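You operate a simulated robot arm through the tools that you are given. There is no shell and no other tool.

You run a simulated robot arm. Do the job below in one go: nothing can be reset, and whatever is moved stays where it is left.

TASK
Brush the dust off the latched board, free it and lay it in the green tray.
Fine: brush back. Set down upright: yellow brush. What is to be rubbed or washed off counts as gone when no trace of it is left.

The check looks at the end state, three seconds after you hand in, the way a careful person would. Anything else that was tipped, shoved, dropped, spilled or broken makes it a failure.

THE ROBOT
A 7-joint arm with a two-finger gripper, fixed in place. Base frame: the origin is at the foot of the arm, x ahead of it, y to its left, z up; the work surface is at about z = 0. Lengths are in m, angles in rad, forces in N, time in s.
With the tool pointing down near the work surface it reaches from about 0.16 to 0.38 m from the base axis. Its first joint turns from -1.257 to 1.257 rad. Payload 0.6 kg.
Tool frame: the origin (TCP) lies between the finger pads and is the grasp point; the fingertips stand 0.022 m ahead of it; z points along the fingers, y is the line along which they close. The gripper opens to 0.092 m; its body begins 0.065 m behind the TCP.
Orientation is told as [roll, pitch, yaw] about the base's x, y, z axes, in that order, counted from this pose: with the fingers straight down and closing along the base's y, the tool's x points along the base's -x, its y along +y and its z along -z.

THE INTERFACE
- The arm moves only by the tool play_rows. Its arguments are lists of equal length, an entry for each row: "linear": the shift along the base's x, y, z in m, a list of three; "delta_rot": the turn, a rotation vector about the base's x, y, z in rad, a list of three; "jaw": the finger opening in m, from 0 to 0.092. In form: {"linear": [[x, y, z], ...], "delta_rot": [[ax, ay, az], ...], "jaw": [jaw, ...]}. A call has 1 to 20 rows; each row shifts and turns the commanded pose from where the row before left it. Each row takes 0.2 s and may step no farther than 0.05 m and 0.15 rad from the row before; otherwise, or with a gripper value out of range, the whole call is refused. Where a pose cannot be reached the arm comes as near as it can. A force on the tool above 40 N (or 10 N above the force at the start of the call, whichever is more), or a blocked arm, ends the call early, and 0.2 s more pass. The fingers move at their own pace (about 0.0599 m/s each) and stop on an object; they squeeze with about 26 N. The grip force told is the motor's: it shows also when the fingers shut on nothing. Time passes only in rows, and 0.2 s behind the last, so rows that do not move let the fingers close. The reply holds the time, the measured pose of the TCP, the force on the tool along the base axes, the opening and the grip force, in the units named above and with some noise, with the torque about the TCP (base axes, N m) and any sound that the robot's microphone picked up.
- Cameras (640 x 400 px; columns grow to the right, rows downward): "scene" is fixed at [0.065, -0.2725, 0.4249]; the picture's right is [0.71, -0.71, 0.00], its down [-0.26, -0.26, -0.93] and it looks along [0.66, 0.66, -0.37] (base axes); focal length 270 px, centre (320, 200). "wrist" rides on the gripper at [0.071, 0.019, -0.102] in the tool frame; the picture's right is [-0.26, 0.97, 0.00], its down [-0.75, -0.20, -0.63] and it looks along [-0.60, -0.16, 0.78] (tool axes); focal length 280 px, centre (320, 200). There is no depth. A picture from a camera that has moved, and an enlarged one, comes with that camera's place and axes in the base frame and with its lens.
- camera(camera): a new picture of that camera. The clock stands still meanwhile.
- zoom(camera, box): a new picture of the part [left, top, right, bottom] of that camera's present view, enlarged. The clock stands still meanwhile.
- hand_in(): hands the job in; it is judged then, once.

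Places have to be worked out from the pictures, the camera data and where the tool is seen. Open the gripper and draw the arm clear of the work before you hand the job in, unless the task says otherwise.

The tools are called after "Request:" as a command line: name --argument value ..., lists and objects as JSON in quotes. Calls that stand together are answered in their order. play_rows: Moves the arm, as the interface text tells. Its arguments: {"type":"object","properties":{"linear":{"type":"array","items":{"type":"array","items":{"type":"number"}}},"delta_rot":{"type":"array","items":{"type":"array","items":{"type":"number"}}},"jaw":{"type":"array","items":{"type":"number"}}},"required":["linear","delta_rot","jaw"]} The other tools are called the same way: camera (camera) takes a picture; zoom (camera, box) takes an enlarged picture of a part of a camera's view; hand_in () hands the job in.

At the start:

```text
time_s: 0.0
ee_pos: [0.2006, 0.0396, 0.3288]
ee_rot: [0.0, -0.001, -0.001]
wrist_force: [-0.3, -0.2, 0.6]
wrist_torque: [0.03, -0.03, -0.02]
width: 0.0921
gripper_force: 0.0
```

scene: 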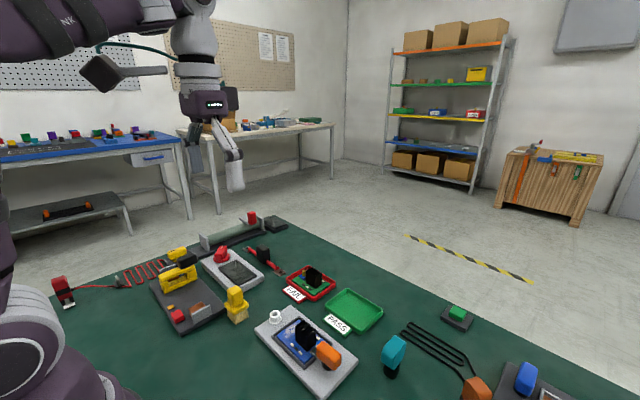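
wrist: 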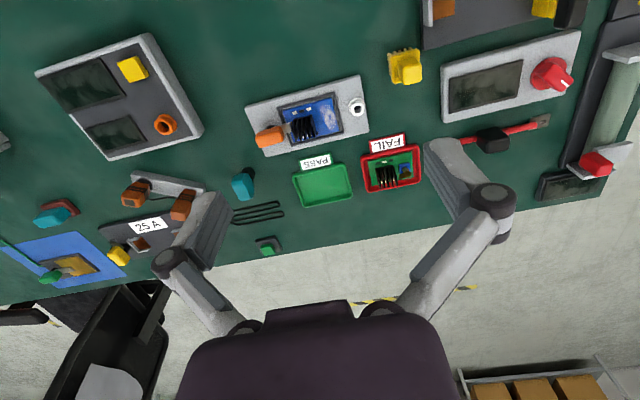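

The pictures show a fixture with a blue board, an orange lever or latch, a green PASS tray, a red FAIL tray, and a yellow brush. I'll enlarge these areas before moving.

Request:
zoom --camera "scene" --box '[220, 260, 400, 400]'

Request:
zoom --camera "wrist" --box '[230, 40, 440, 210]'

Request:
zoom --camera "scene" --box '[140, 200, 340, 340]'

Request:
zoom --camera "scene" --box '[360, 280, 640, 400]'

```text
2.86 times, centred on (310, 330) of scene
camera zoom: at [0.065, -0.2725, 0.4249], right [0.71, -0.71, 0.0], down [-0.26, -0.26, -0.93], along [0.66, 0.66, -0.37], focal length 772 px, centre (349, -171)
```

zoom: 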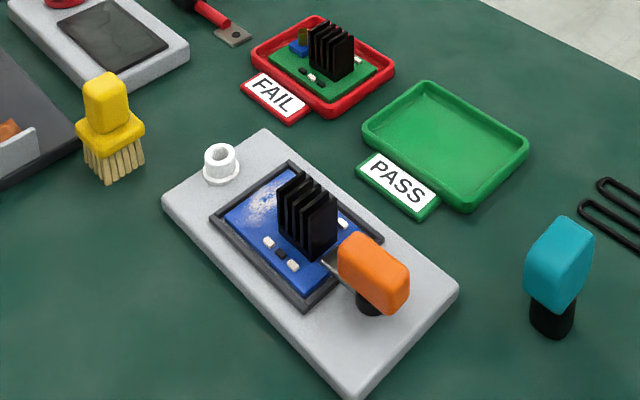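

```text
2.35 times, centred on (335, 125) of wrist
camera zoom: at [0.128, 0.0586, 0.4306], right [0.26, 0.97, 0.0], down [0.75, -0.2, 0.63], along [0.6, -0.16, -0.78], focal length 660 px, centre (285, 376)
```

zoom: 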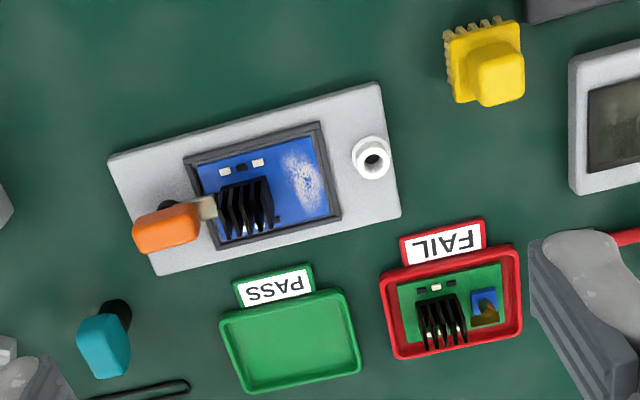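

```text
2.86 times, centred on (240, 270) of scene
camera zoom: at [0.065, -0.2725, 0.4249], right [0.71, -0.71, 0.0], down [-0.26, -0.26, -0.93], along [0.66, 0.66, -0.37], focal length 772 px, centre (549, 0)
```

zoom: 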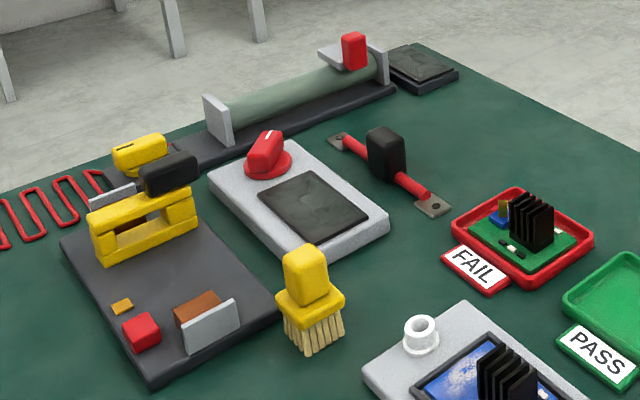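

```text
2.29 times, centred on (500, 340) of scene
camera zoom: at [0.065, -0.2725, 0.4249], right [0.71, -0.71, 0.0], down [-0.26, -0.26, -0.93], along [0.66, 0.66, -0.37], focal length 618 px, centre (-91, -120)
```

zoom: 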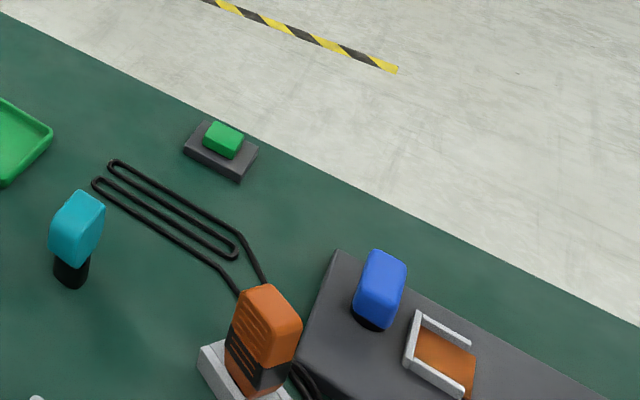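

The fixture spans about x 0.247–0.334 and y −0.09–0.083. The brush stands at about (0.247, 0.142), and the PASS tray is centred near (0.42, −0.012). I'll look closer at the latch, the heat sink and the dust.

Request:
zoom --camera "scene" --box '[265, 300, 355, 380]'

Request:
zoom --camera "wrist" --box '[245, 75, 375, 160]'

Request:
zoom --camera "wrist" --box '[370, 30, 440, 100]'

Request:
zoom --camera "scene" --box '[215, 275, 265, 330]'

```text
5.00 times, centred on (310, 340) of scene
camera zoom: at [0.065, -0.2725, 0.4249], right [0.71, -0.71, 0.0], down [-0.26, -0.26, -0.93], along [0.66, 0.66, -0.37], focal length 1351 px, centre (370, -500)
```

zoom: 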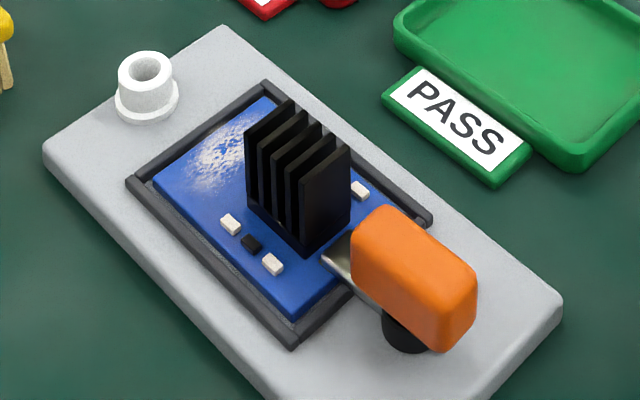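

```text
4.71 times, centred on (310, 118) of wrist
camera zoom: at [0.128, 0.0586, 0.4306], right [0.26, 0.97, 0.0], down [0.75, -0.2, 0.63], along [0.6, -0.16, -0.78], focal length 1320 px, centre (367, 588)
```

zoom: 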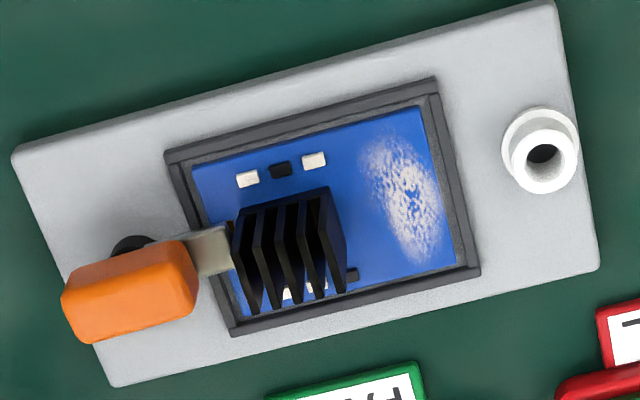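

```text
5.71 times, centred on (405, 65) of wrist
camera zoom: at [0.128, 0.0586, 0.4306], right [0.26, 0.97, 0.0], down [0.75, -0.2, 0.63], along [0.6, -0.16, -0.78], focal length 1602 px, centre (-166, 971)
```

zoom: 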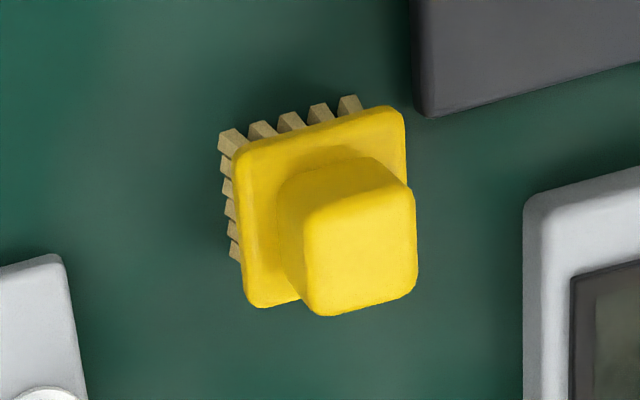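

```text
7.27 times, centred on (240, 302) of scene
camera zoom: at [0.065, -0.2725, 0.4249], right [0.71, -0.71, 0.0], down [-0.26, -0.26, -0.93], along [0.66, 0.66, -0.37], focal length 1966 px, centre (902, -546)
```

zoom: 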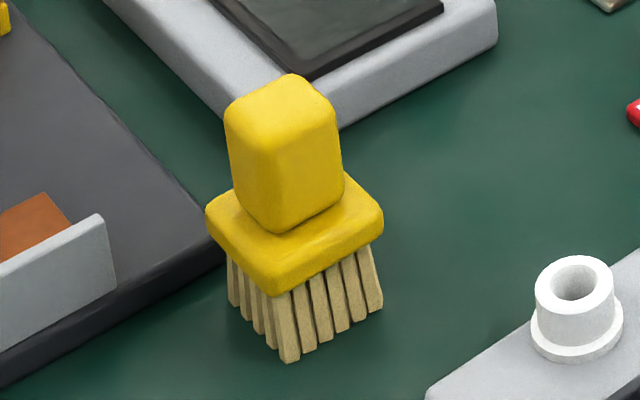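

The brush stands square to the base axes at about (0.248, 0.146), and its handle runs from z≈0.042 to 0.072. The dust covers about x 0.272–0.316, y 0.015–0.04 on the board. I'll move above the brush with the jaw partly closed and check alignment.

Request:
play_rows --linear '[[0.0078, 0.0177, -0.029], [0.0078, 0.0177, -0.029], [0.0078, 0.0177, -0.029], [0.0078, 0.0177, -0.029], [0.0078, 0.0177, -0.029], [0.0078, 0.0174, -0.029]]' --delta_rot '[[0, 0, 0], [0, 0, 0], [0, 0, 0], [0, 0, 0], [0, 0, 0], [0, 0, 0]]' --jaw '[0.06, 0.06, 0.06, 0.06, 0.06, 0.06]'

```text
time_s: 1.4
ee_pos: [0.2457, 0.1447, 0.1563]
ee_rot: [0.001, 0.0, 0.001]
wrist_force: [0.0, 0.4, 0.0]
wrist_torque: [-0.03, -0.03, -0.01]
width: 0.0597
gripper_force: 0.1
```

The arm is above the brush at z 0.156. I'll take pictures to check the alignment.

Request:
camera --camera "wrist"

Request:
camera --camera "scene"

```text
taken
camera wrist: at [0.1743, 0.1647, 0.2583], right [0.26, 0.97, 0.0], down [0.75, -0.2, 0.63], along [0.6, -0.16, -0.78], focal length 280 px, centre (320, 200)
```

wrist: 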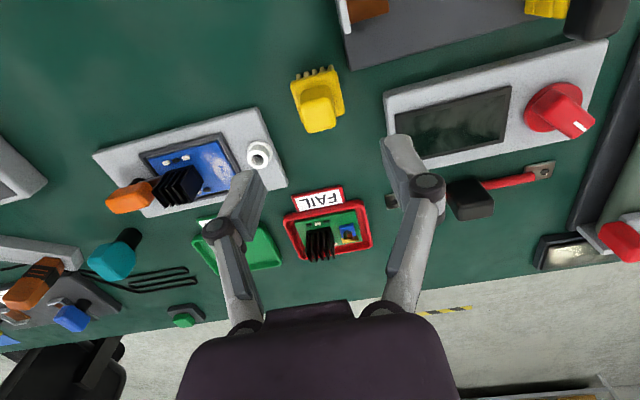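

```text
taken
```

scene: 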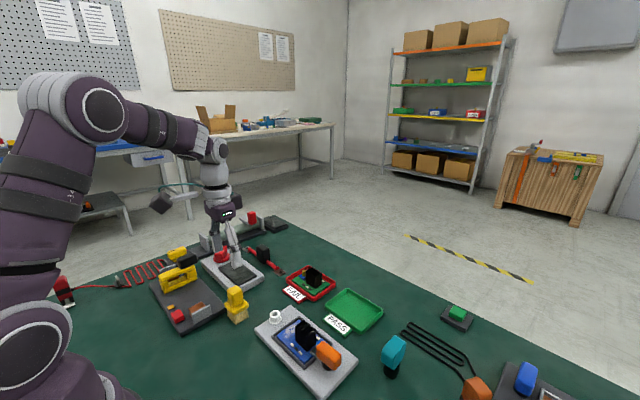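

The brush appears almost directly below the TCP. I'll zoom in to measure it and the neighbouring clearances before lowering.

Request:
zoom --camera "wrist" --box '[270, 50, 370, 150]'

Request:
zoom --camera "wrist" --box '[90, 100, 290, 225]'

```text
4.00 times, centred on (320, 100) of wrist
camera zoom: at [0.1743, 0.1647, 0.2583], right [0.26, 0.97, 0.0], down [0.75, -0.2, 0.63], along [0.6, -0.16, -0.78], focal length 1122 px, centre (320, 600)
```

zoom: 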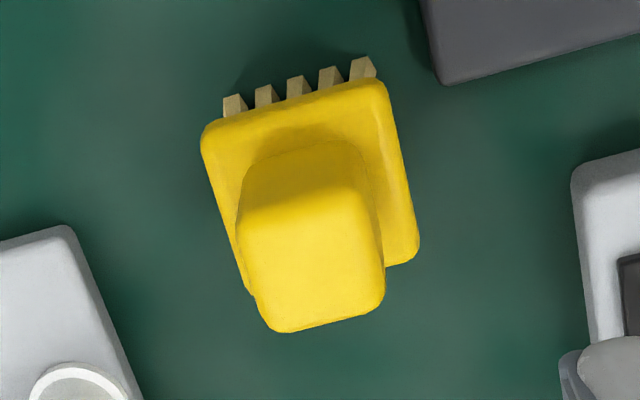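

```text
3.20 times, centred on (190, 162) of wrist
camera zoom: at [0.1743, 0.1647, 0.2583], right [0.26, 0.97, 0.0], down [0.75, -0.2, 0.63], along [0.6, -0.16, -0.78], focal length 897 px, centre (736, 320)
```

zoom: 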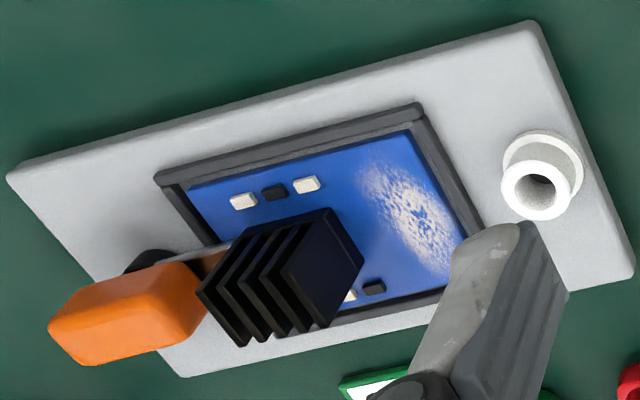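

The measurements agree: brush centre (0.245, 0.1445), handle about 22 mm wide, plate top near z 0.042. I'll lower to TCP z≈0.069 so the fingertips stay above the brush plate, then close on the handle.

Request:
play_rows --linear '[[-0.0003, 0, -0.03], [-0.0003, 0, -0.03], [0, 0, -0.027], [0, 0, 0], [0, 0, 0]]' --delta_rot '[[0, 0, 0], [0, 0, 0], [0, 0, 0], [0, 0, 0], [0, 0, 0]]' --jaw '[0.06, 0.06, 0.06, 0.06, 0.06]'

Request:
camera --camera "wrist"

Request:
zoom --camera "scene" --box '[190, 240, 290, 340]'

```text
time_s: 2.6
ee_pos: [0.2446, 0.1468, 0.0675]
ee_rot: [-0.001, 0.001, -0.001]
wrist_force: [-0.7, 0.6, 0.0]
wrist_torque: [0.03, 0.01, -0.02]
width: 0.0599
gripper_force: 0.0
```

```text
taken
camera wrist: at [0.1742, 0.1657, 0.1693], right [0.26, 0.97, 0.0], down [0.75, -0.2, 0.63], along [0.6, -0.16, -0.78], focal length 280 px, centre (320, 200)
```

wrist: 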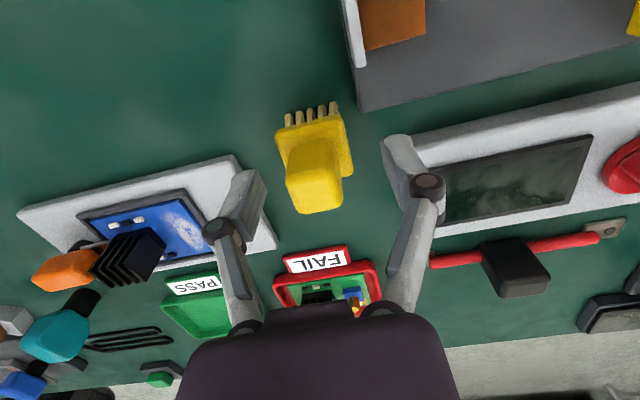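

```text
4.00 times, centred on (240, 290) of scene
camera zoom: at [0.065, -0.2725, 0.4249], right [0.71, -0.71, 0.0], down [-0.26, -0.26, -0.93], along [0.66, 0.66, -0.37], focal length 1081 px, centre (640, -160)
```

zoom: 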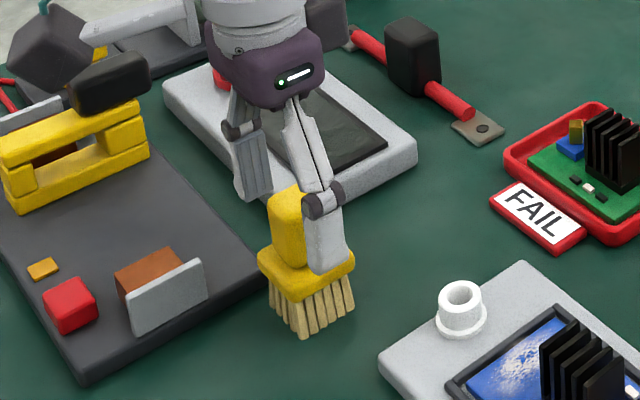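

The handle sits about 1–2 mm to the −y side of the TCP. I'll nudge y by −0.0013 and z by +0.0015, then close on the handle.

Request:
play_rows --linear '[[0, -0.0013, 0.0015], [0, 0, 0], [0, 0, 0], [0, 0, 0], [0, 0, 0], [0, 0, 0]]' --delta_rot '[[0, 0, 0], [0, 0, 0], [0, 0, 0], [0, 0, 0], [0, 0, 0], [0, 0, 0]]' --jaw '[0.06, 0.04, 0.02, 0.01, 0.01, 0.01]'

```text
time_s: 4.0
ee_pos: [0.2457, 0.1459, 0.0689]
ee_rot: [0.0, -0.001, 0.0]
wrist_force: [0.6, -0.6, 2.2]
wrist_torque: [0.0, 0.02, 0.01]
width: 0.0232
gripper_force: 25.9
```

The fingers stopped at 23 mm with 26 N, so the handle is held. I'll lift to about z 0.13 and look.

Request:
play_rows --linear '[[0, 0, 0.01], [0, 0, 0.025], [0, 0, 0.03]]' --delta_rot '[[0, 0, 0], [0, 0, 0], [0, 0, 0]]' --jaw '[0.01, 0.01, 0.01]'

Request:
camera --camera "wrist"

Request:
zoom --camera "scene" --box '[190, 220, 290, 320]'

```text
time_s: 4.8
ee_pos: [0.2435, 0.1464, 0.1346]
ee_rot: [0.0, 0.0, 0.001]
wrist_force: [-0.5, -0.5, 0.0]
wrist_torque: [-0.01, 0.01, 0.02]
width: 0.0098
gripper_force: 0.0
```

```text
taken
camera wrist: at [0.1721, 0.1655, 0.2355], right [0.26, 0.97, 0.0], down [0.75, -0.2, 0.63], along [0.6, -0.16, -0.78], focal length 280 px, centre (320, 200)
```

wrist: 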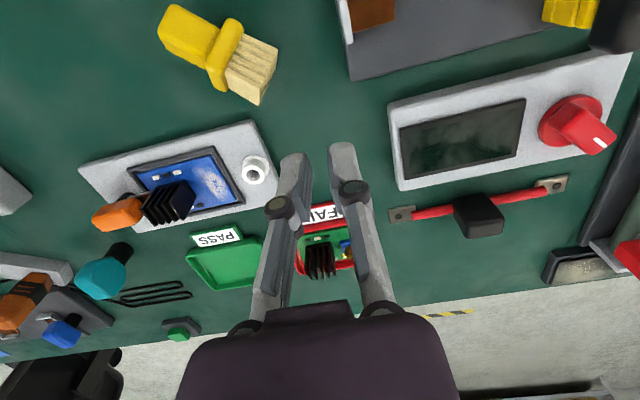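

```text
4.00 times, centred on (240, 270) of scene
camera zoom: at [0.065, -0.2725, 0.4249], right [0.71, -0.71, 0.0], down [-0.26, -0.26, -0.93], along [0.66, 0.66, -0.37], focal length 1081 px, centre (640, -80)
```

zoom: 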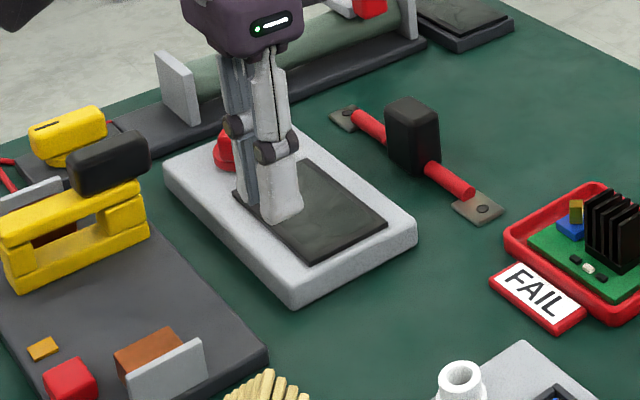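

The brush slipped out and tipped over during the lift: the width fell to 10 mm, and the picture shows it on its side. I'll look closely at how it lies so I can pick it up again and end with it upright.

Request:
zoom --camera "wrist" --box '[140, 0, 300, 110]'

Request:
zoom --camera "scene" --box '[190, 290, 290, 360]'

Request:
camera --camera "scene"

```text
3.64 times, centred on (220, 55) of wrist
camera zoom: at [0.1721, 0.1655, 0.2355], right [0.26, 0.97, 0.0], down [0.75, -0.2, 0.63], along [0.6, -0.16, -0.78], focal length 1020 px, centre (684, 727)
```

zoom: 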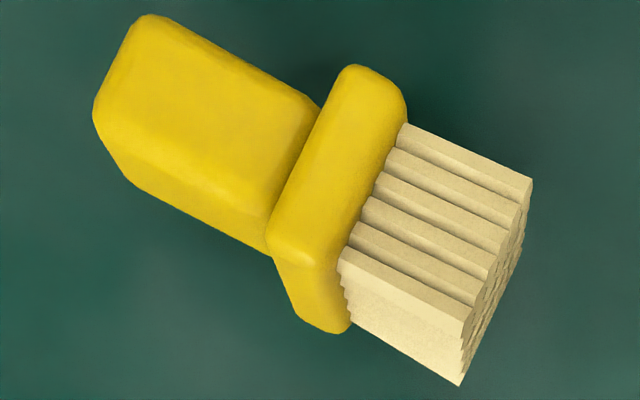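

```text
5.71 times, centred on (240, 325) of scene
camera zoom: at [0.065, -0.2725, 0.4249], right [0.71, -0.71, 0.0], down [-0.26, -0.26, -0.93], along [0.66, 0.66, -0.37], focal length 1544 px, centre (777, -514)
```

zoom: 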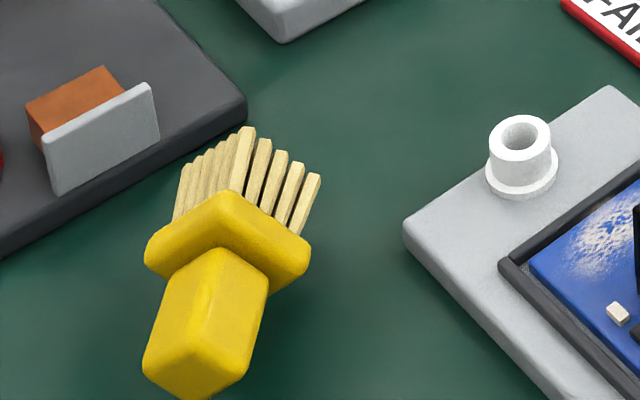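

```text
taken
```

scene: 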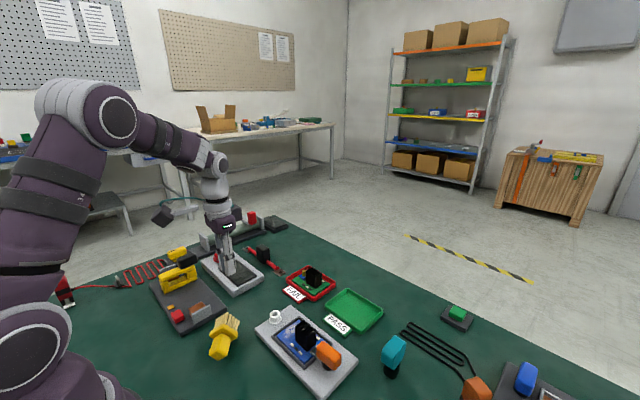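

The brush looks rolled onto an edge, so it may still be tumbling at this frozen instant. I'll hold still for a moment and look again.

Request:
play_rows --linear '[[0, 0, 0.005], [0, 0, 0], [0, 0, 0], [0, 0, 0], [0, 0, 0]]' --delta_rot '[[0, 0, 0], [0, 0, 0], [0, 0, 0], [0, 0, 0], [0, 0, 0]]' --jaw '[0.03, 0.05, 0.06, 0.06, 0.06]'

Request:
camera --camera "wrist"

Request:
camera --camera "scene"

```text
time_s: 6.0
ee_pos: [0.2437, 0.1458, 0.1394]
ee_rot: [0.0, 0.0, 0.0]
wrist_force: [0.4, 0.1, 0.2]
wrist_torque: [-0.05, 0.0, 0.0]
width: 0.06
gripper_force: 0.0
```

```text
taken
camera wrist: at [0.1724, 0.1641, 0.2399], right [0.26, 0.97, 0.0], down [0.75, -0.2, 0.63], along [0.6, -0.16, -0.78], focal length 280 px, centre (320, 200)
```

wrist: 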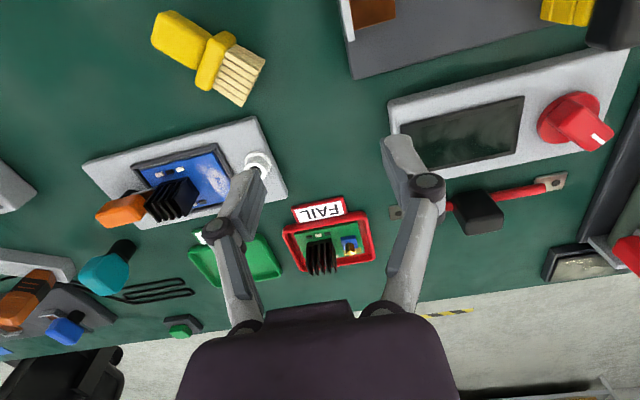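

```text
taken
```

scene: 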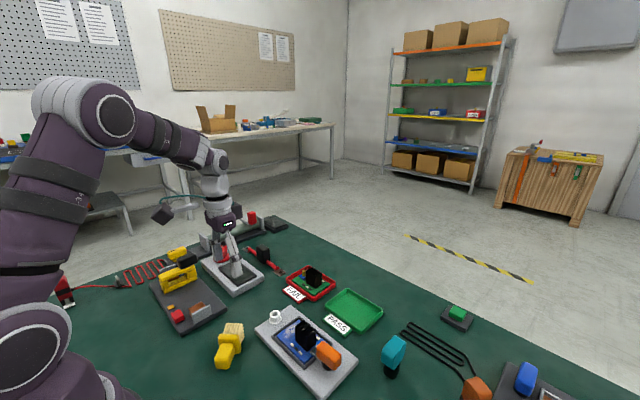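

It was still moving and has changed pose. I'll zoom in again now that it should be at rest.

Request:
zoom --camera "wrist" --box '[140, 0, 280, 115]'

Request:
zoom --camera "scene" --box '[190, 300, 270, 390]'

```text
3.48 times, centred on (210, 58) of wrist
camera zoom: at [0.1724, 0.1641, 0.2399], right [0.26, 0.97, 0.0], down [0.75, -0.2, 0.63], along [0.6, -0.16, -0.78], focal length 975 px, centre (703, 696)
```

zoom: 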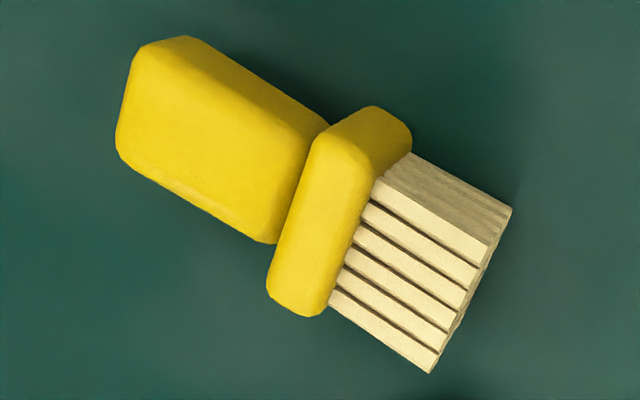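

```text
4.44 times, centred on (230, 345) of scene
camera zoom: at [0.065, -0.2725, 0.4249], right [0.71, -0.71, 0.0], down [-0.26, -0.26, -0.93], along [0.66, 0.66, -0.37], focal length 1201 px, centre (720, -444)
```

zoom: 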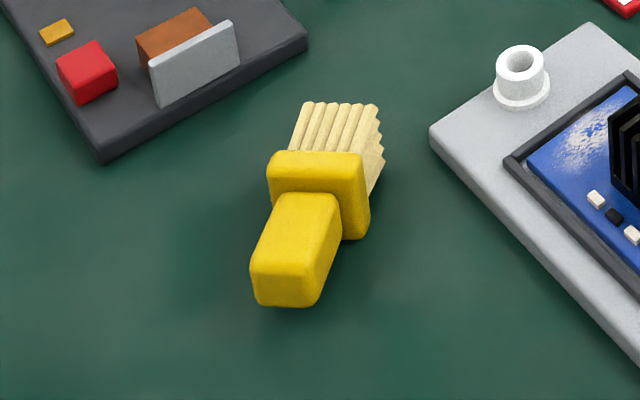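

The brush is now at rest, flat on its side with the handle end near (0.170, 0.054), the bristles near (0.221, 0.099), and its axis about 41° from x. It is only 69 mm long, so my earlier grip caught just the top of the handle.

To stand it up I can pick it with the tool tilted 45° and spin the tool half a turn about its own axis. First I'll test in free air how far the wrist can tilt and spin.

Request:
play_rows --linear '[[0, -0.02, 0.03], [0, -0.02, 0.03], [0, -0.02, 0.02], [0, 0, 0], [0, 0, 0], [0, 0, 0], [0, 0, 0], [0, 0, 0], [0, 0, 0], [0, 0, 0]]' --delta_rot '[[0, 0, 0], [0, 0, 0], [0, 0, 0], [0, -0.13, 0], [0, -0.13, 0], [0, -0.13, 0], [0, -0.13, 0], [0, -0.13, 0], [0, -0.13, 0], [0, 0, 0]]' --jaw '[0.06, 0.06, 0.06, 0.06, 0.06, 0.06, 0.06, 0.06, 0.06, 0.06]'

```text
time_s: 8.2
ee_pos: [0.2463, 0.0846, 0.2201]
ee_rot: [0.0, -0.781, 0.002]
wrist_force: [1.0, 0.8, -0.3]
wrist_torque: [0.03, -0.01, 0.0]
width: 0.0601
gripper_force: 0.1
```

The 45° outward tilt is reachable. Now I'll spin about the tool's own axis by about 1.6 rad to test the wrist range.

Request:
play_rows --linear '[[0, 0, 0], [0, 0, 0], [0, 0, 0], [0, 0, 0], [0, 0, 0], [0, 0, 0], [0, 0, 0], [0, 0, 0], [0, 0, 0], [0, 0, 0], [0, 0, 0]]' --delta_rot '[[0.1018, 0, -0.1029], [0.1018, 0, -0.1029], [0.1018, 0, -0.1029], [0.1018, 0, -0.1029], [0.1018, 0, -0.1029], [0.1018, 0, -0.1029], [0.1018, 0, -0.1029], [0.1018, 0, -0.1029], [0.1018, 0, -0.1029], [0.1018, 0, -0.1029], [0.1018, 0, -0.1029]]' --jaw '[0.06, 0.06, 0.06, 0.06, 0.06, 0.06, 0.06, 0.06, 0.06, 0.06, 0.06]'

```text
time_s: 10.6
ee_pos: [0.2462, 0.0842, 0.2197]
ee_rot: [0.779, 0.016, -1.589]
wrist_force: [0.4, -0.6, 0.3]
wrist_torque: [-0.01, -0.01, -0.02]
width: 0.0601
gripper_force: 0.0
```

The wrist followed to 1.59 rad. I'll continue to a full half turn.

Request:
play_rows --linear '[[0, 0, 0], [0, 0, 0], [0, 0, 0], [0, 0, 0], [0, 0, 0], [0, 0, 0], [0, 0, 0], [0, 0, 0], [0, 0, 0], [0, 0, 0], [0, 0, 0]]' --delta_rot '[[0.0991, 0, -0.1002], [0.0991, 0, -0.1002], [0.0991, 0, -0.1002], [0.0991, 0, -0.1002], [0.0991, 0, -0.1002], [0.0991, 0, -0.1002], [0.0991, 0, -0.1002], [0.0991, 0, -0.1002], [0.0991, 0, -0.1002], [0.0991, 0, -0.1002], [0.0991, 0, -0.1002]]' --jaw '[0.06, 0.06, 0.06, 0.06, 0.06, 0.06, 0.06, 0.06, 0.06, 0.06, 0.06]'

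```text
time_s: 13.0
ee_pos: [0.2748, 0.0065, 0.2751]
ee_rot: [-0.004, 0.776, 3.14]
wrist_force: [0.3, 1.1, -0.8]
wrist_torque: [-0.02, 0.0, -0.05]
width: 0.0601
gripper_force: 0.0
out of reach, approached as far as the arm can: row 7, 8, 9, 10, 11
```

The half turn is only just at the limit when spinning this way. Picking the brush in the spun-180° pose toward azimuth ~41° should be inside the range, and the untwisted tilt is then free for brushing. I'll turn the tool +0.72 rad about z, still high, and check where the commanded pose is.

Request:
play_rows --linear '[[0, 0, 0], [0, 0, 0], [0, 0, 0], [0, 0, 0], [0, 0, 0], [0, 0, 0]]' --delta_rot '[[0, 0, 0.144], [0, 0, 0.144], [0, 0, 0.144], [0, 0, 0.144], [0, 0, 0.144], [0, 0, 0]]' --jaw '[0.06, 0.06, 0.06, 0.06, 0.06, 0.06]'

Request:
camera --camera "wrist"

Request:
camera --camera "scene"

```text
time_s: 14.4
ee_pos: [0.2744, 0.0079, 0.2738]
ee_rot: [-0.003, 0.778, -2.421]
wrist_force: [0.0, 0.4, 0.3]
wrist_torque: [-0.02, 0.03, 0.01]
width: 0.06
gripper_force: 0.1
```

```text
taken
camera wrist: at [0.2718, -0.0214, 0.3971], right [0.5, -0.85, -0.18], down [-0.87, -0.49, -0.08], along [-0.02, 0.2, -0.98], focal length 280 px, centre (320, 200)
```

wrist: 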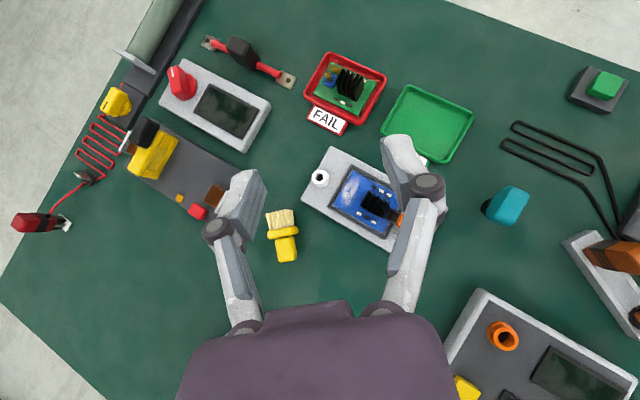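

```text
taken
```

scene: 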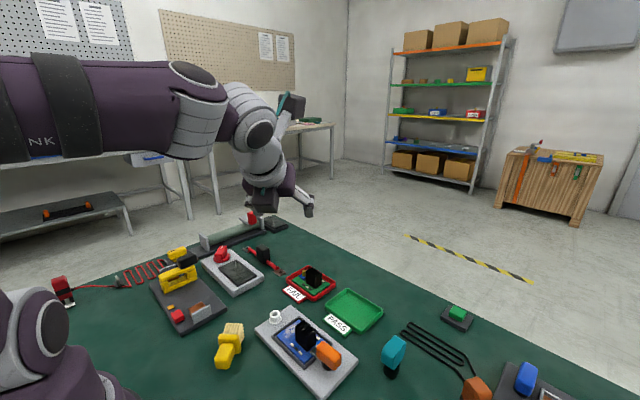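

The commanded pose holds at the reached position, and this gives a nice top-down view. I'll zoom in on the brush to measure its axis.

Request:
zoom --camera "wrist" --box '[240, 190, 330, 280]'

Request:
zoom --camera "wrist" --box '[290, 70, 490, 260]'

```text
4.44 times, centred on (285, 235) of wrist
camera zoom: at [0.2718, -0.0214, 0.3971], right [0.5, -0.85, -0.18], down [-0.87, -0.49, -0.08], along [-0.02, 0.2, -0.98], focal length 1246 px, centre (476, 44)
```

zoom: 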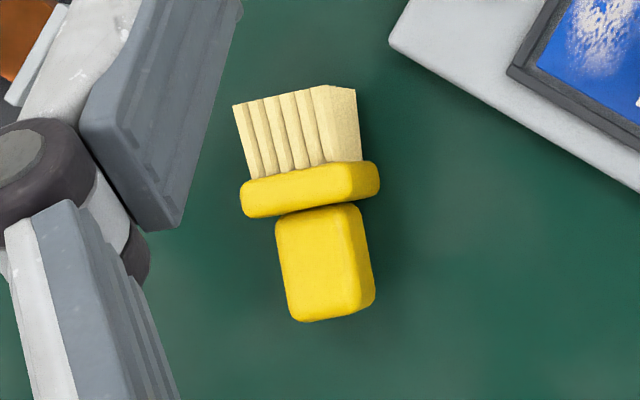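

```text
2.11 times, centred on (390, 165) of wrist
camera zoom: at [0.2718, -0.0214, 0.3971], right [0.5, -0.85, -0.18], down [-0.87, -0.49, -0.08], along [-0.02, 0.2, -0.98], focal length 590 px, centre (173, 274)
```

zoom: 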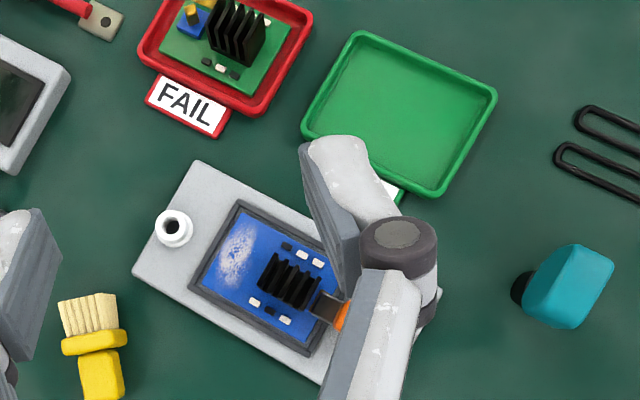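

The brush axis runs at about 42° from x, with the handle end at (0.171, 0.053). I'll move in the current tilted, spun orientation to about (0.177, 0.059, 0.12) above the handle and see if it can be reached.

Request:
play_rows --linear '[[-0.0195, 0.0102, -0.0308], [-0.0195, 0.0102, -0.0308], [-0.0195, 0.0102, -0.0308], [-0.0195, 0.0102, -0.0308], [-0.0195, 0.0102, -0.0308], [0, 0, 0]]' --delta_rot '[[0, 0, 0.02], [0, 0, 0], [0, 0, 0], [0, 0, 0], [0, 0, 0], [0, 0, 0]]' --jaw '[0.06, 0.06, 0.06, 0.06, 0.06, 0.06]'

Request:
camera --camera "wrist"

Request:
camera --camera "scene"

```text
time_s: 15.8
ee_pos: [0.2277, 0.0363, 0.1758]
ee_rot: [-0.003, 0.78, -2.401]
wrist_force: [0.2, -1.1, -0.4]
wrist_torque: [0.02, -0.02, -0.05]
width: 0.0598
gripper_force: 0.0
out of reach, approached as far as the arm can: row 3, 4, 5
```

```text
taken
camera wrist: at [0.2251, 0.0065, 0.297], right [0.51, -0.84, -0.19], down [-0.86, -0.51, -0.08], along [-0.02, 0.2, -0.98], focal length 280 px, centre (320, 200)
```

wrist: 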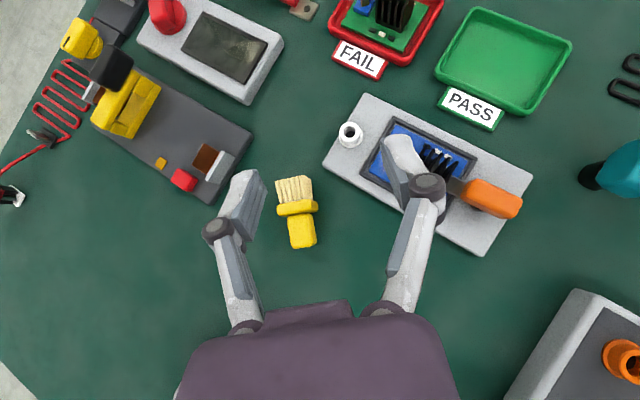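

```text
taken
```

scene: 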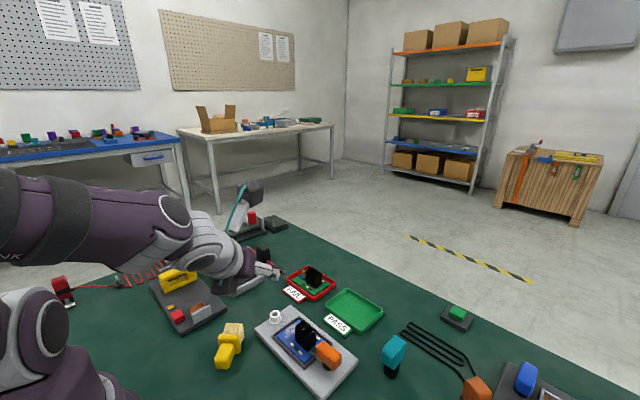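

With this tilt the arm cannot come closer than about 0.23 m radius, and the brush lies at 0.19 m. I could first move the brush, still lying, outward to the free mat near (0.246, 0.12). I'll test whether the 45° pose can be reached low there.

Request:
play_rows --linear '[[0.0046, 0.021, -0.02], [0.0046, 0.021, -0.02], [0.0046, 0.021, -0.02], [0.0046, 0.021, -0.02], [0, 0, 0]]' --delta_rot '[[0, 0, 0], [0, 0, 0], [0, 0, 0], [0, 0, 0], [0, 0, 0]]' --jaw '[0.04, 0.04, 0.04, 0.04, 0.04]'

```text
time_s: 17.0
ee_pos: [0.2287, 0.0395, 0.1734]
ee_rot: [-0.011, 0.776, -2.402]
wrist_force: [0.1, 0.1, 0.9]
wrist_torque: [-0.01, -0.03, 0.02]
width: 0.04
gripper_force: 0.1
out of reach, approached as far as the arm can: row 1, 2, 3, 4
```

That orientation is blocked low down by a wrist limit. A better way is to turn the brush so its bristles point toward the base, pick it with the tool tilted inward, and swing the pitch through to an outward tilt; no half spin is needed. Untilting from here gives a straight-down tool at yaw ≈ −2.40, already square to the handle, so I'll untilt and check that it is reachable.

Request:
play_rows --linear '[[0, 0, 0.005], [0, 0, 0.005], [0, 0, 0.005], [0, 0, 0.005], [0, 0, 0], [0, 0, 0], [0, 0, 0]]' --delta_rot '[[-0.0876, 0.096, 0], [-0.0876, 0.096, 0], [-0.0876, 0.096, 0], [-0.0876, 0.096, 0], [-0.0876, 0.096, 0], [-0.0876, 0.096, 0], [0, 0, 0]]' --jaw '[0.05, 0.05, 0.05, 0.05, 0.05, 0.05, 0.05]'

```text
time_s: 18.6
ee_pos: [0.2289, 0.0397, 0.1938]
ee_rot: [-0.001, -0.002, -2.401]
wrist_force: [0.6, -0.1, 0.0]
wrist_torque: [0.03, 0.01, -0.01]
width: 0.05
gripper_force: 0.1
```

The tool now points straight down at yaw −2.40. I'll move above the handle, still high, and check the view.

Request:
play_rows --linear '[[-0.0157, 0.0078, -0.0246], [-0.0157, 0.0078, -0.0246], [-0.0157, 0.0077, -0.0246], [0, 0, 0]]' --delta_rot '[[0, 0, 0], [0, 0, 0], [0, 0, 0], [0, 0, 0]]' --jaw '[0.05, 0.05, 0.05, 0.05]'

Request:
camera --camera "wrist"

Request:
zoom --camera "scene" --box '[180, 270, 300, 390]'

```text
time_s: 19.6
ee_pos: [0.1812, 0.063, 0.1204]
ee_rot: [-0.001, 0.001, -2.401]
wrist_force: [0.3, -0.4, -0.3]
wrist_torque: [0.0, -0.02, 0.03]
width: 0.05
gripper_force: 0.0
```

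```text
taken
camera wrist: at [0.2463, 0.0963, 0.2212], right [0.46, -0.89, 0.0], down [-0.69, -0.36, 0.63], along [-0.56, -0.29, -0.78], focal length 280 px, centre (320, 200)
```

wrist: 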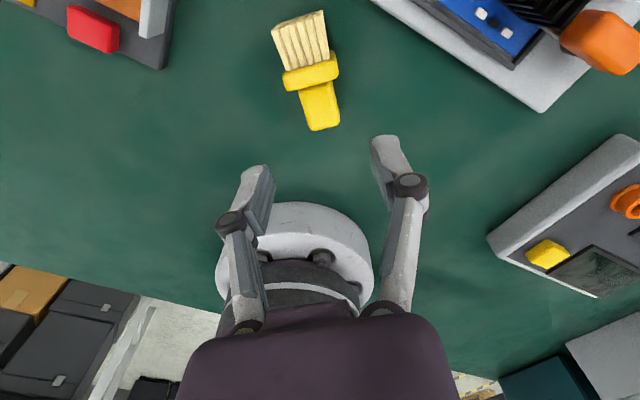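

```text
3.33 times, centred on (240, 330) of scene
camera zoom: at [0.065, -0.2725, 0.4249], right [0.71, -0.71, 0.0], down [-0.26, -0.26, -0.93], along [0.66, 0.66, -0.37], focal length 901 px, centre (587, -233)
```

zoom: 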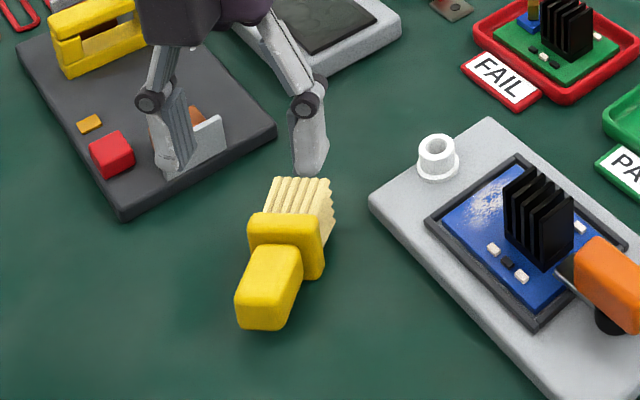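

The handle is centred between the fingers and its axis agrees with the tool yaw. I'll lower to TCP z≈0.026 and close.

Request:
play_rows --linear '[[0, 0, -0.035], [0, 0, -0.035], [0, 0, -0.0245], [0, 0, 0], [0, 0, 0], [0, 0, 0], [0, 0, 0], [0, 0, 0]]' --delta_rot '[[0, 0, 0], [0, 0, 0], [0, 0, 0], [0, 0, 0], [0, 0, 0], [0, 0, 0], [0, 0, 0], [0, 0, 0]]' --jaw '[0.05, 0.05, 0.05, 0.05, 0.03, 0.01, 0.01, 0.01]'

```text
time_s: 21.4
ee_pos: [0.1814, 0.065, 0.0262]
ee_rot: [-0.002, 0.001, -2.401]
wrist_force: [0.3, 0.3, 0.5]
wrist_torque: [-0.02, 0.02, 0.02]
width: 0.0224
gripper_force: 26.2
```

The handle is held at 22.4 mm. I'll lift gently by 4 cm and check that the grip stays.

Request:
play_rows --linear '[[0, 0, 0.01], [0, 0, 0.015], [0, 0, 0.02], [0, 0, 0.01]]' --delta_rot '[[0, 0, 0], [0, 0, 0], [0, 0, 0], [0, 0, 0]]' --jaw '[0.01, 0.01, 0.01, 0.01]'

Request:
zoom --camera "scene" --box '[160, 230, 320, 390]'

```text
time_s: 22.4
ee_pos: [0.1835, 0.0641, 0.0814]
ee_rot: [-0.002, 0.0, -2.402]
wrist_force: [0.5, 0.1, -0.2]
wrist_torque: [0.0, 0.01, -0.02]
width: 0.0224
gripper_force: 25.9
```

```text
2.50 times, centred on (240, 310) of scene
camera zoom: at [0.065, -0.2725, 0.4249], right [0.71, -0.71, 0.0], down [-0.26, -0.26, -0.93], along [0.66, 0.66, -0.37], focal length 676 px, centre (520, -75)
```

zoom: 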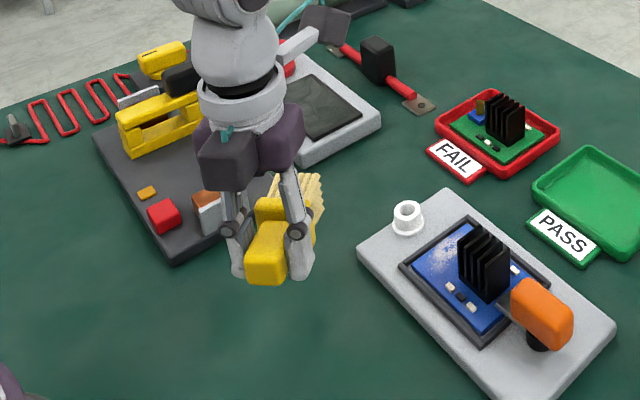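

The grip now holds firmly. I'll raise a little and turn the tool by about +2.75 rad about z, so the bristles point back toward the base.

Request:
play_rows --linear '[[0.002, 0.001, 0.02], [0.002, 0.001, 0.02], [0.002, 0.001, 0], [0.002, 0.001, 0], [0, 0.001, 0], [0, 0.001, 0], [0, 0.001, 0], [0, 0.001, 0], [0, 0, 0], [0, 0, 0], [0, 0, 0], [0, 0, 0], [0, 0, 0], [0, 0, 0], [0, 0, 0], [0, 0, 0], [0, 0, 0], [0, 0, 0], [0, 0, 0]]' --delta_rot '[[0, 0, 0.145], [0, 0, 0.145], [0, 0, 0.145], [0, 0, 0.145], [0, 0, 0.145], [0, 0, 0.145], [0, 0, 0.145], [0, 0, 0.145], [0, 0, 0.145], [0, 0, 0.145], [0, 0, 0.145], [0, 0, 0.145], [0, 0, 0.145], [0, 0, 0.145], [0, 0, 0.145], [0, 0, 0.145], [0, 0, 0.145], [0, 0, 0.145], [0, 0, 0.145]]' --jaw '[0.01, 0.01, 0.01, 0.01, 0.01, 0.01, 0.01, 0.01, 0.01, 0.01, 0.01, 0.01, 0.01, 0.01, 0.01, 0.01, 0.01, 0.01, 0.01]'

Request:
camera --camera "wrist"

Request:
camera --camera "scene"

```text
time_s: 26.4
ee_pos: [0.1915, 0.0704, 0.1214]
ee_rot: [-0.002, 0.001, 0.357]
wrist_force: [0.2, -0.2, -1.3]
wrist_torque: [0.0, 0.0, -0.02]
width: 0.0226
gripper_force: 26.0
```

```text
taken
camera wrist: at [0.1173, 0.0628, 0.2226], right [-0.09, 1.0, 0.0], down [0.78, 0.07, 0.63], along [0.62, 0.06, -0.78], focal length 280 px, centre (320, 200)
```

wrist: 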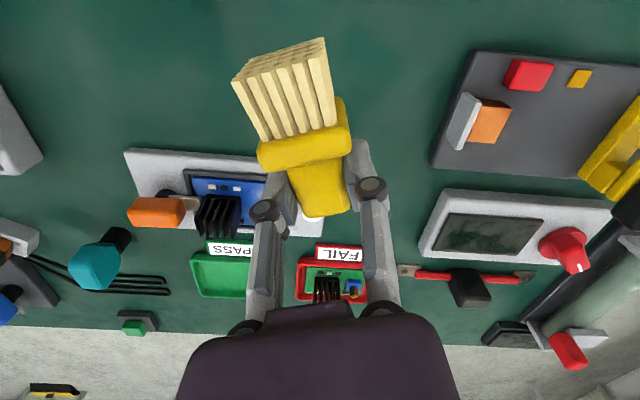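

```text
taken
```

scene: 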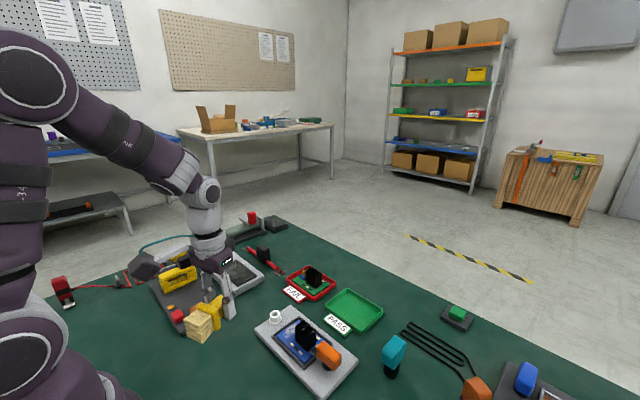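

The bristles now point toward the base. Before laying the brush down I'll test here whether the inward 45° tilt is reachable low, at z≈0.08.

Request:
play_rows --linear '[[0.001, 0.0004, -0.01], [0.001, 0.0004, -0.01], [0.001, 0.0004, -0.01], [0.001, 0.0004, -0.01], [0.001, 0.0004, 0], [0.001, 0.0004, 0], [0, 0, 0]]' --delta_rot '[[-0.0454, 0.1218, 0], [-0.0454, 0.1218, 0], [-0.0454, 0.1218, 0], [-0.0454, 0.1218, 0], [-0.0454, 0.1218, 0], [-0.0454, 0.1218, 0], [0, 0, 0]]' --jaw '[0.01, 0.01, 0.01, 0.01, 0.01, 0.01, 0.01]'

Request:
camera --camera "scene"

```text
time_s: 28.0
ee_pos: [0.1957, 0.0719, 0.0821]
ee_rot: [-0.006, 0.781, 0.352]
wrist_force: [0.7, -0.4, -0.1]
wrist_torque: [0.0, -0.01, -0.02]
width: 0.0228
gripper_force: 26.2
```

```text
taken
```

scene: 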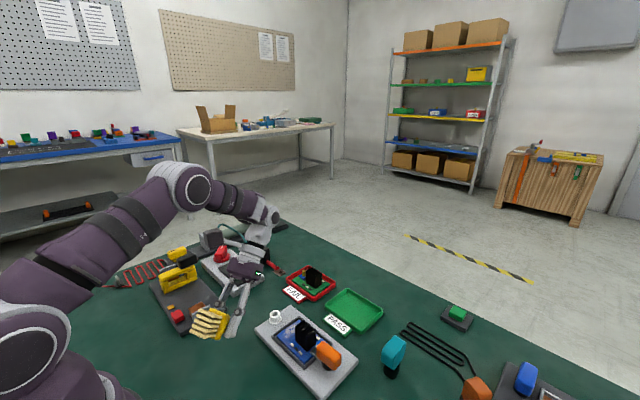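

The inward tilt works. I'll untilt and lay the brush down at the same height it was gripped at.

Request:
play_rows --linear '[[0, 0, 0], [0, 0, 0], [0, 0, 0], [0, 0, 0], [0, 0, 0], [0, 0, 0], [0, 0, -0.02], [0, 0, -0.02], [0, 0, -0.01], [0, 0, -0.0045], [0, 0, 0]]' --delta_rot '[[0.0454, -0.1218, 0], [0.0454, -0.1218, 0], [0.0454, -0.1218, 0], [0.0454, -0.1218, 0], [0.0454, -0.1218, 0], [0.0454, -0.1218, 0], [0, 0, 0], [0, 0, 0], [0, 0, 0], [0, 0, 0], [0, 0, 0]]' --jaw '[0.01, 0.01, 0.01, 0.01, 0.01, 0.01, 0.01, 0.01, 0.01, 0.01, 0.01]'

```text
time_s: 30.4
ee_pos: [0.1961, 0.0711, 0.0273]
ee_rot: [-0.003, -0.001, 0.354]
wrist_force: [-0.1, -0.6, -0.8]
wrist_torque: [-0.01, 0.01, 0.02]
width: 0.0227
gripper_force: 26.0
```

Now I'll open slowly to release it, let it settle, and rise.

Request:
play_rows --linear '[[0, 0, -0.0008], [0, 0, 0], [0, 0, 0], [0, 0, 0], [0, 0, 0.03], [0, 0, 0.04], [0, 0, 0.03], [0, 0, 0]]' --delta_rot '[[0, 0, 0], [0, 0, 0], [0, 0, 0], [0, 0, 0], [0, 0, 0], [0, 0, 0], [0, 0, 0], [0, 0, 0]]' --jaw '[0.01, 0.03, 0.045, 0.05, 0.05, 0.05, 0.05, 0.05]'

Request:
camera --camera "wrist"

Request:
zoom --camera "scene" --box '[150, 270, 290, 390]'

```text
time_s: 32.2
ee_pos: [0.1976, 0.074, 0.1248]
ee_rot: [-0.001, 0.0, 0.354]
wrist_force: [0.1, -0.5, -0.5]
wrist_torque: [-0.01, 0.01, 0.0]
width: 0.0499
gripper_force: 0.0
```

```text
taken
camera wrist: at [0.1242, 0.0671, 0.2259], right [-0.09, 1.0, 0.0], down [0.78, 0.07, 0.63], along [0.62, 0.05, -0.78], focal length 280 px, centre (320, 200)
```

wrist: 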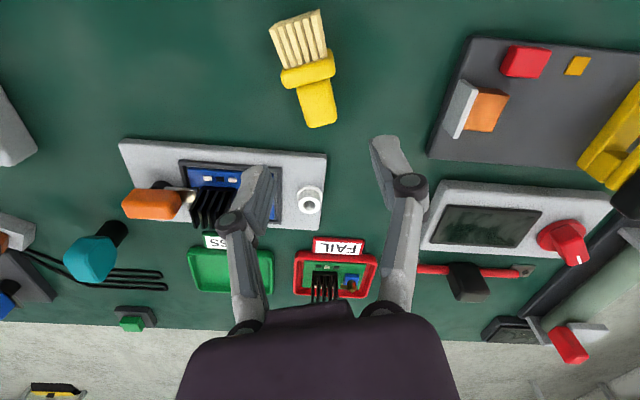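

```text
3.33 times, centred on (220, 330) of scene
camera zoom: at [0.065, -0.2725, 0.4249], right [0.71, -0.71, 0.0], down [-0.26, -0.26, -0.93], along [0.66, 0.66, -0.37], focal length 901 px, centre (653, -233)
```

zoom: 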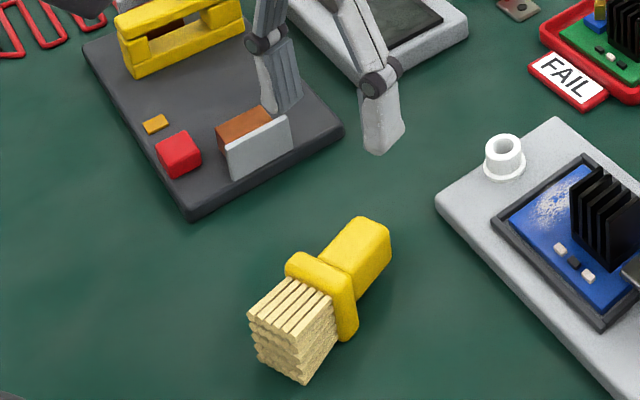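

The brush lies with its bristles toward the base and the handle end near (0.210, 0.077). I'll tilt inward 45° at height, shift to the handle's outer end, and lower to z≈0.06 to check.

Request:
play_rows --linear '[[0.001, 0.0003, 0], [0.001, 0.0003, 0], [0.001, 0.0003, 0], [0.001, 0.0003, 0], [0.001, 0.0003, 0], [0.0008, 0.0001, 0], [0, 0, -0.03], [0, 0, -0.03], [0, 0, 0]]' --delta_rot '[[-0.0451, 0.122, 0], [-0.0451, 0.122, 0], [-0.0451, 0.122, 0], [-0.0451, 0.122, 0], [-0.0451, 0.122, 0], [-0.0451, 0.122, 0], [0, 0, 0], [0, 0, 0], [0, 0, 0]]' --jaw '[0.05, 0.05, 0.05, 0.05, 0.05, 0.05, 0.05, 0.05, 0.05]'

Request:
camera --camera "wrist"

Request:
zoom --camera "scene" --box '[150, 240, 310, 390]'

```text
time_s: 34.2
ee_pos: [0.2025, 0.0719, 0.0653]
ee_rot: [-0.003, 0.779, 0.355]
wrist_force: [0.3, -0.7, 0.0]
wrist_torque: [-0.02, 0.01, 0.02]
width: 0.05
gripper_force: 0.2
```

```text
taken
camera wrist: at [0.2151, 0.0966, 0.1872], right [-0.16, 0.97, -0.19], down [0.99, 0.15, -0.09], along [-0.06, -0.2, -0.98], focal length 280 px, centre (320, 200)
```

wrist: 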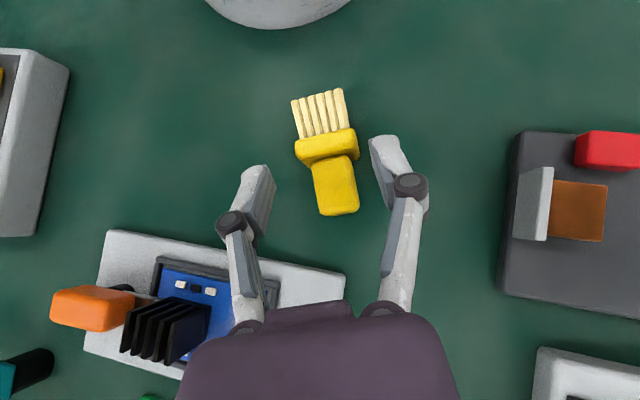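

```text
2.67 times, centred on (230, 315) of scene
camera zoom: at [0.065, -0.2725, 0.4249], right [0.71, -0.71, 0.0], down [-0.26, -0.26, -0.93], along [0.66, 0.66, -0.37], focal length 721 px, centre (560, -107)
```

zoom: 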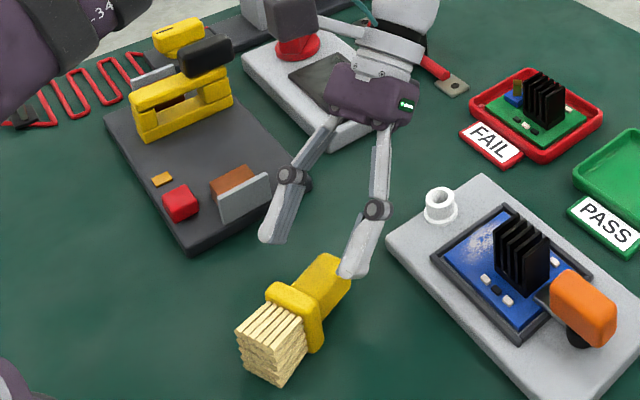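

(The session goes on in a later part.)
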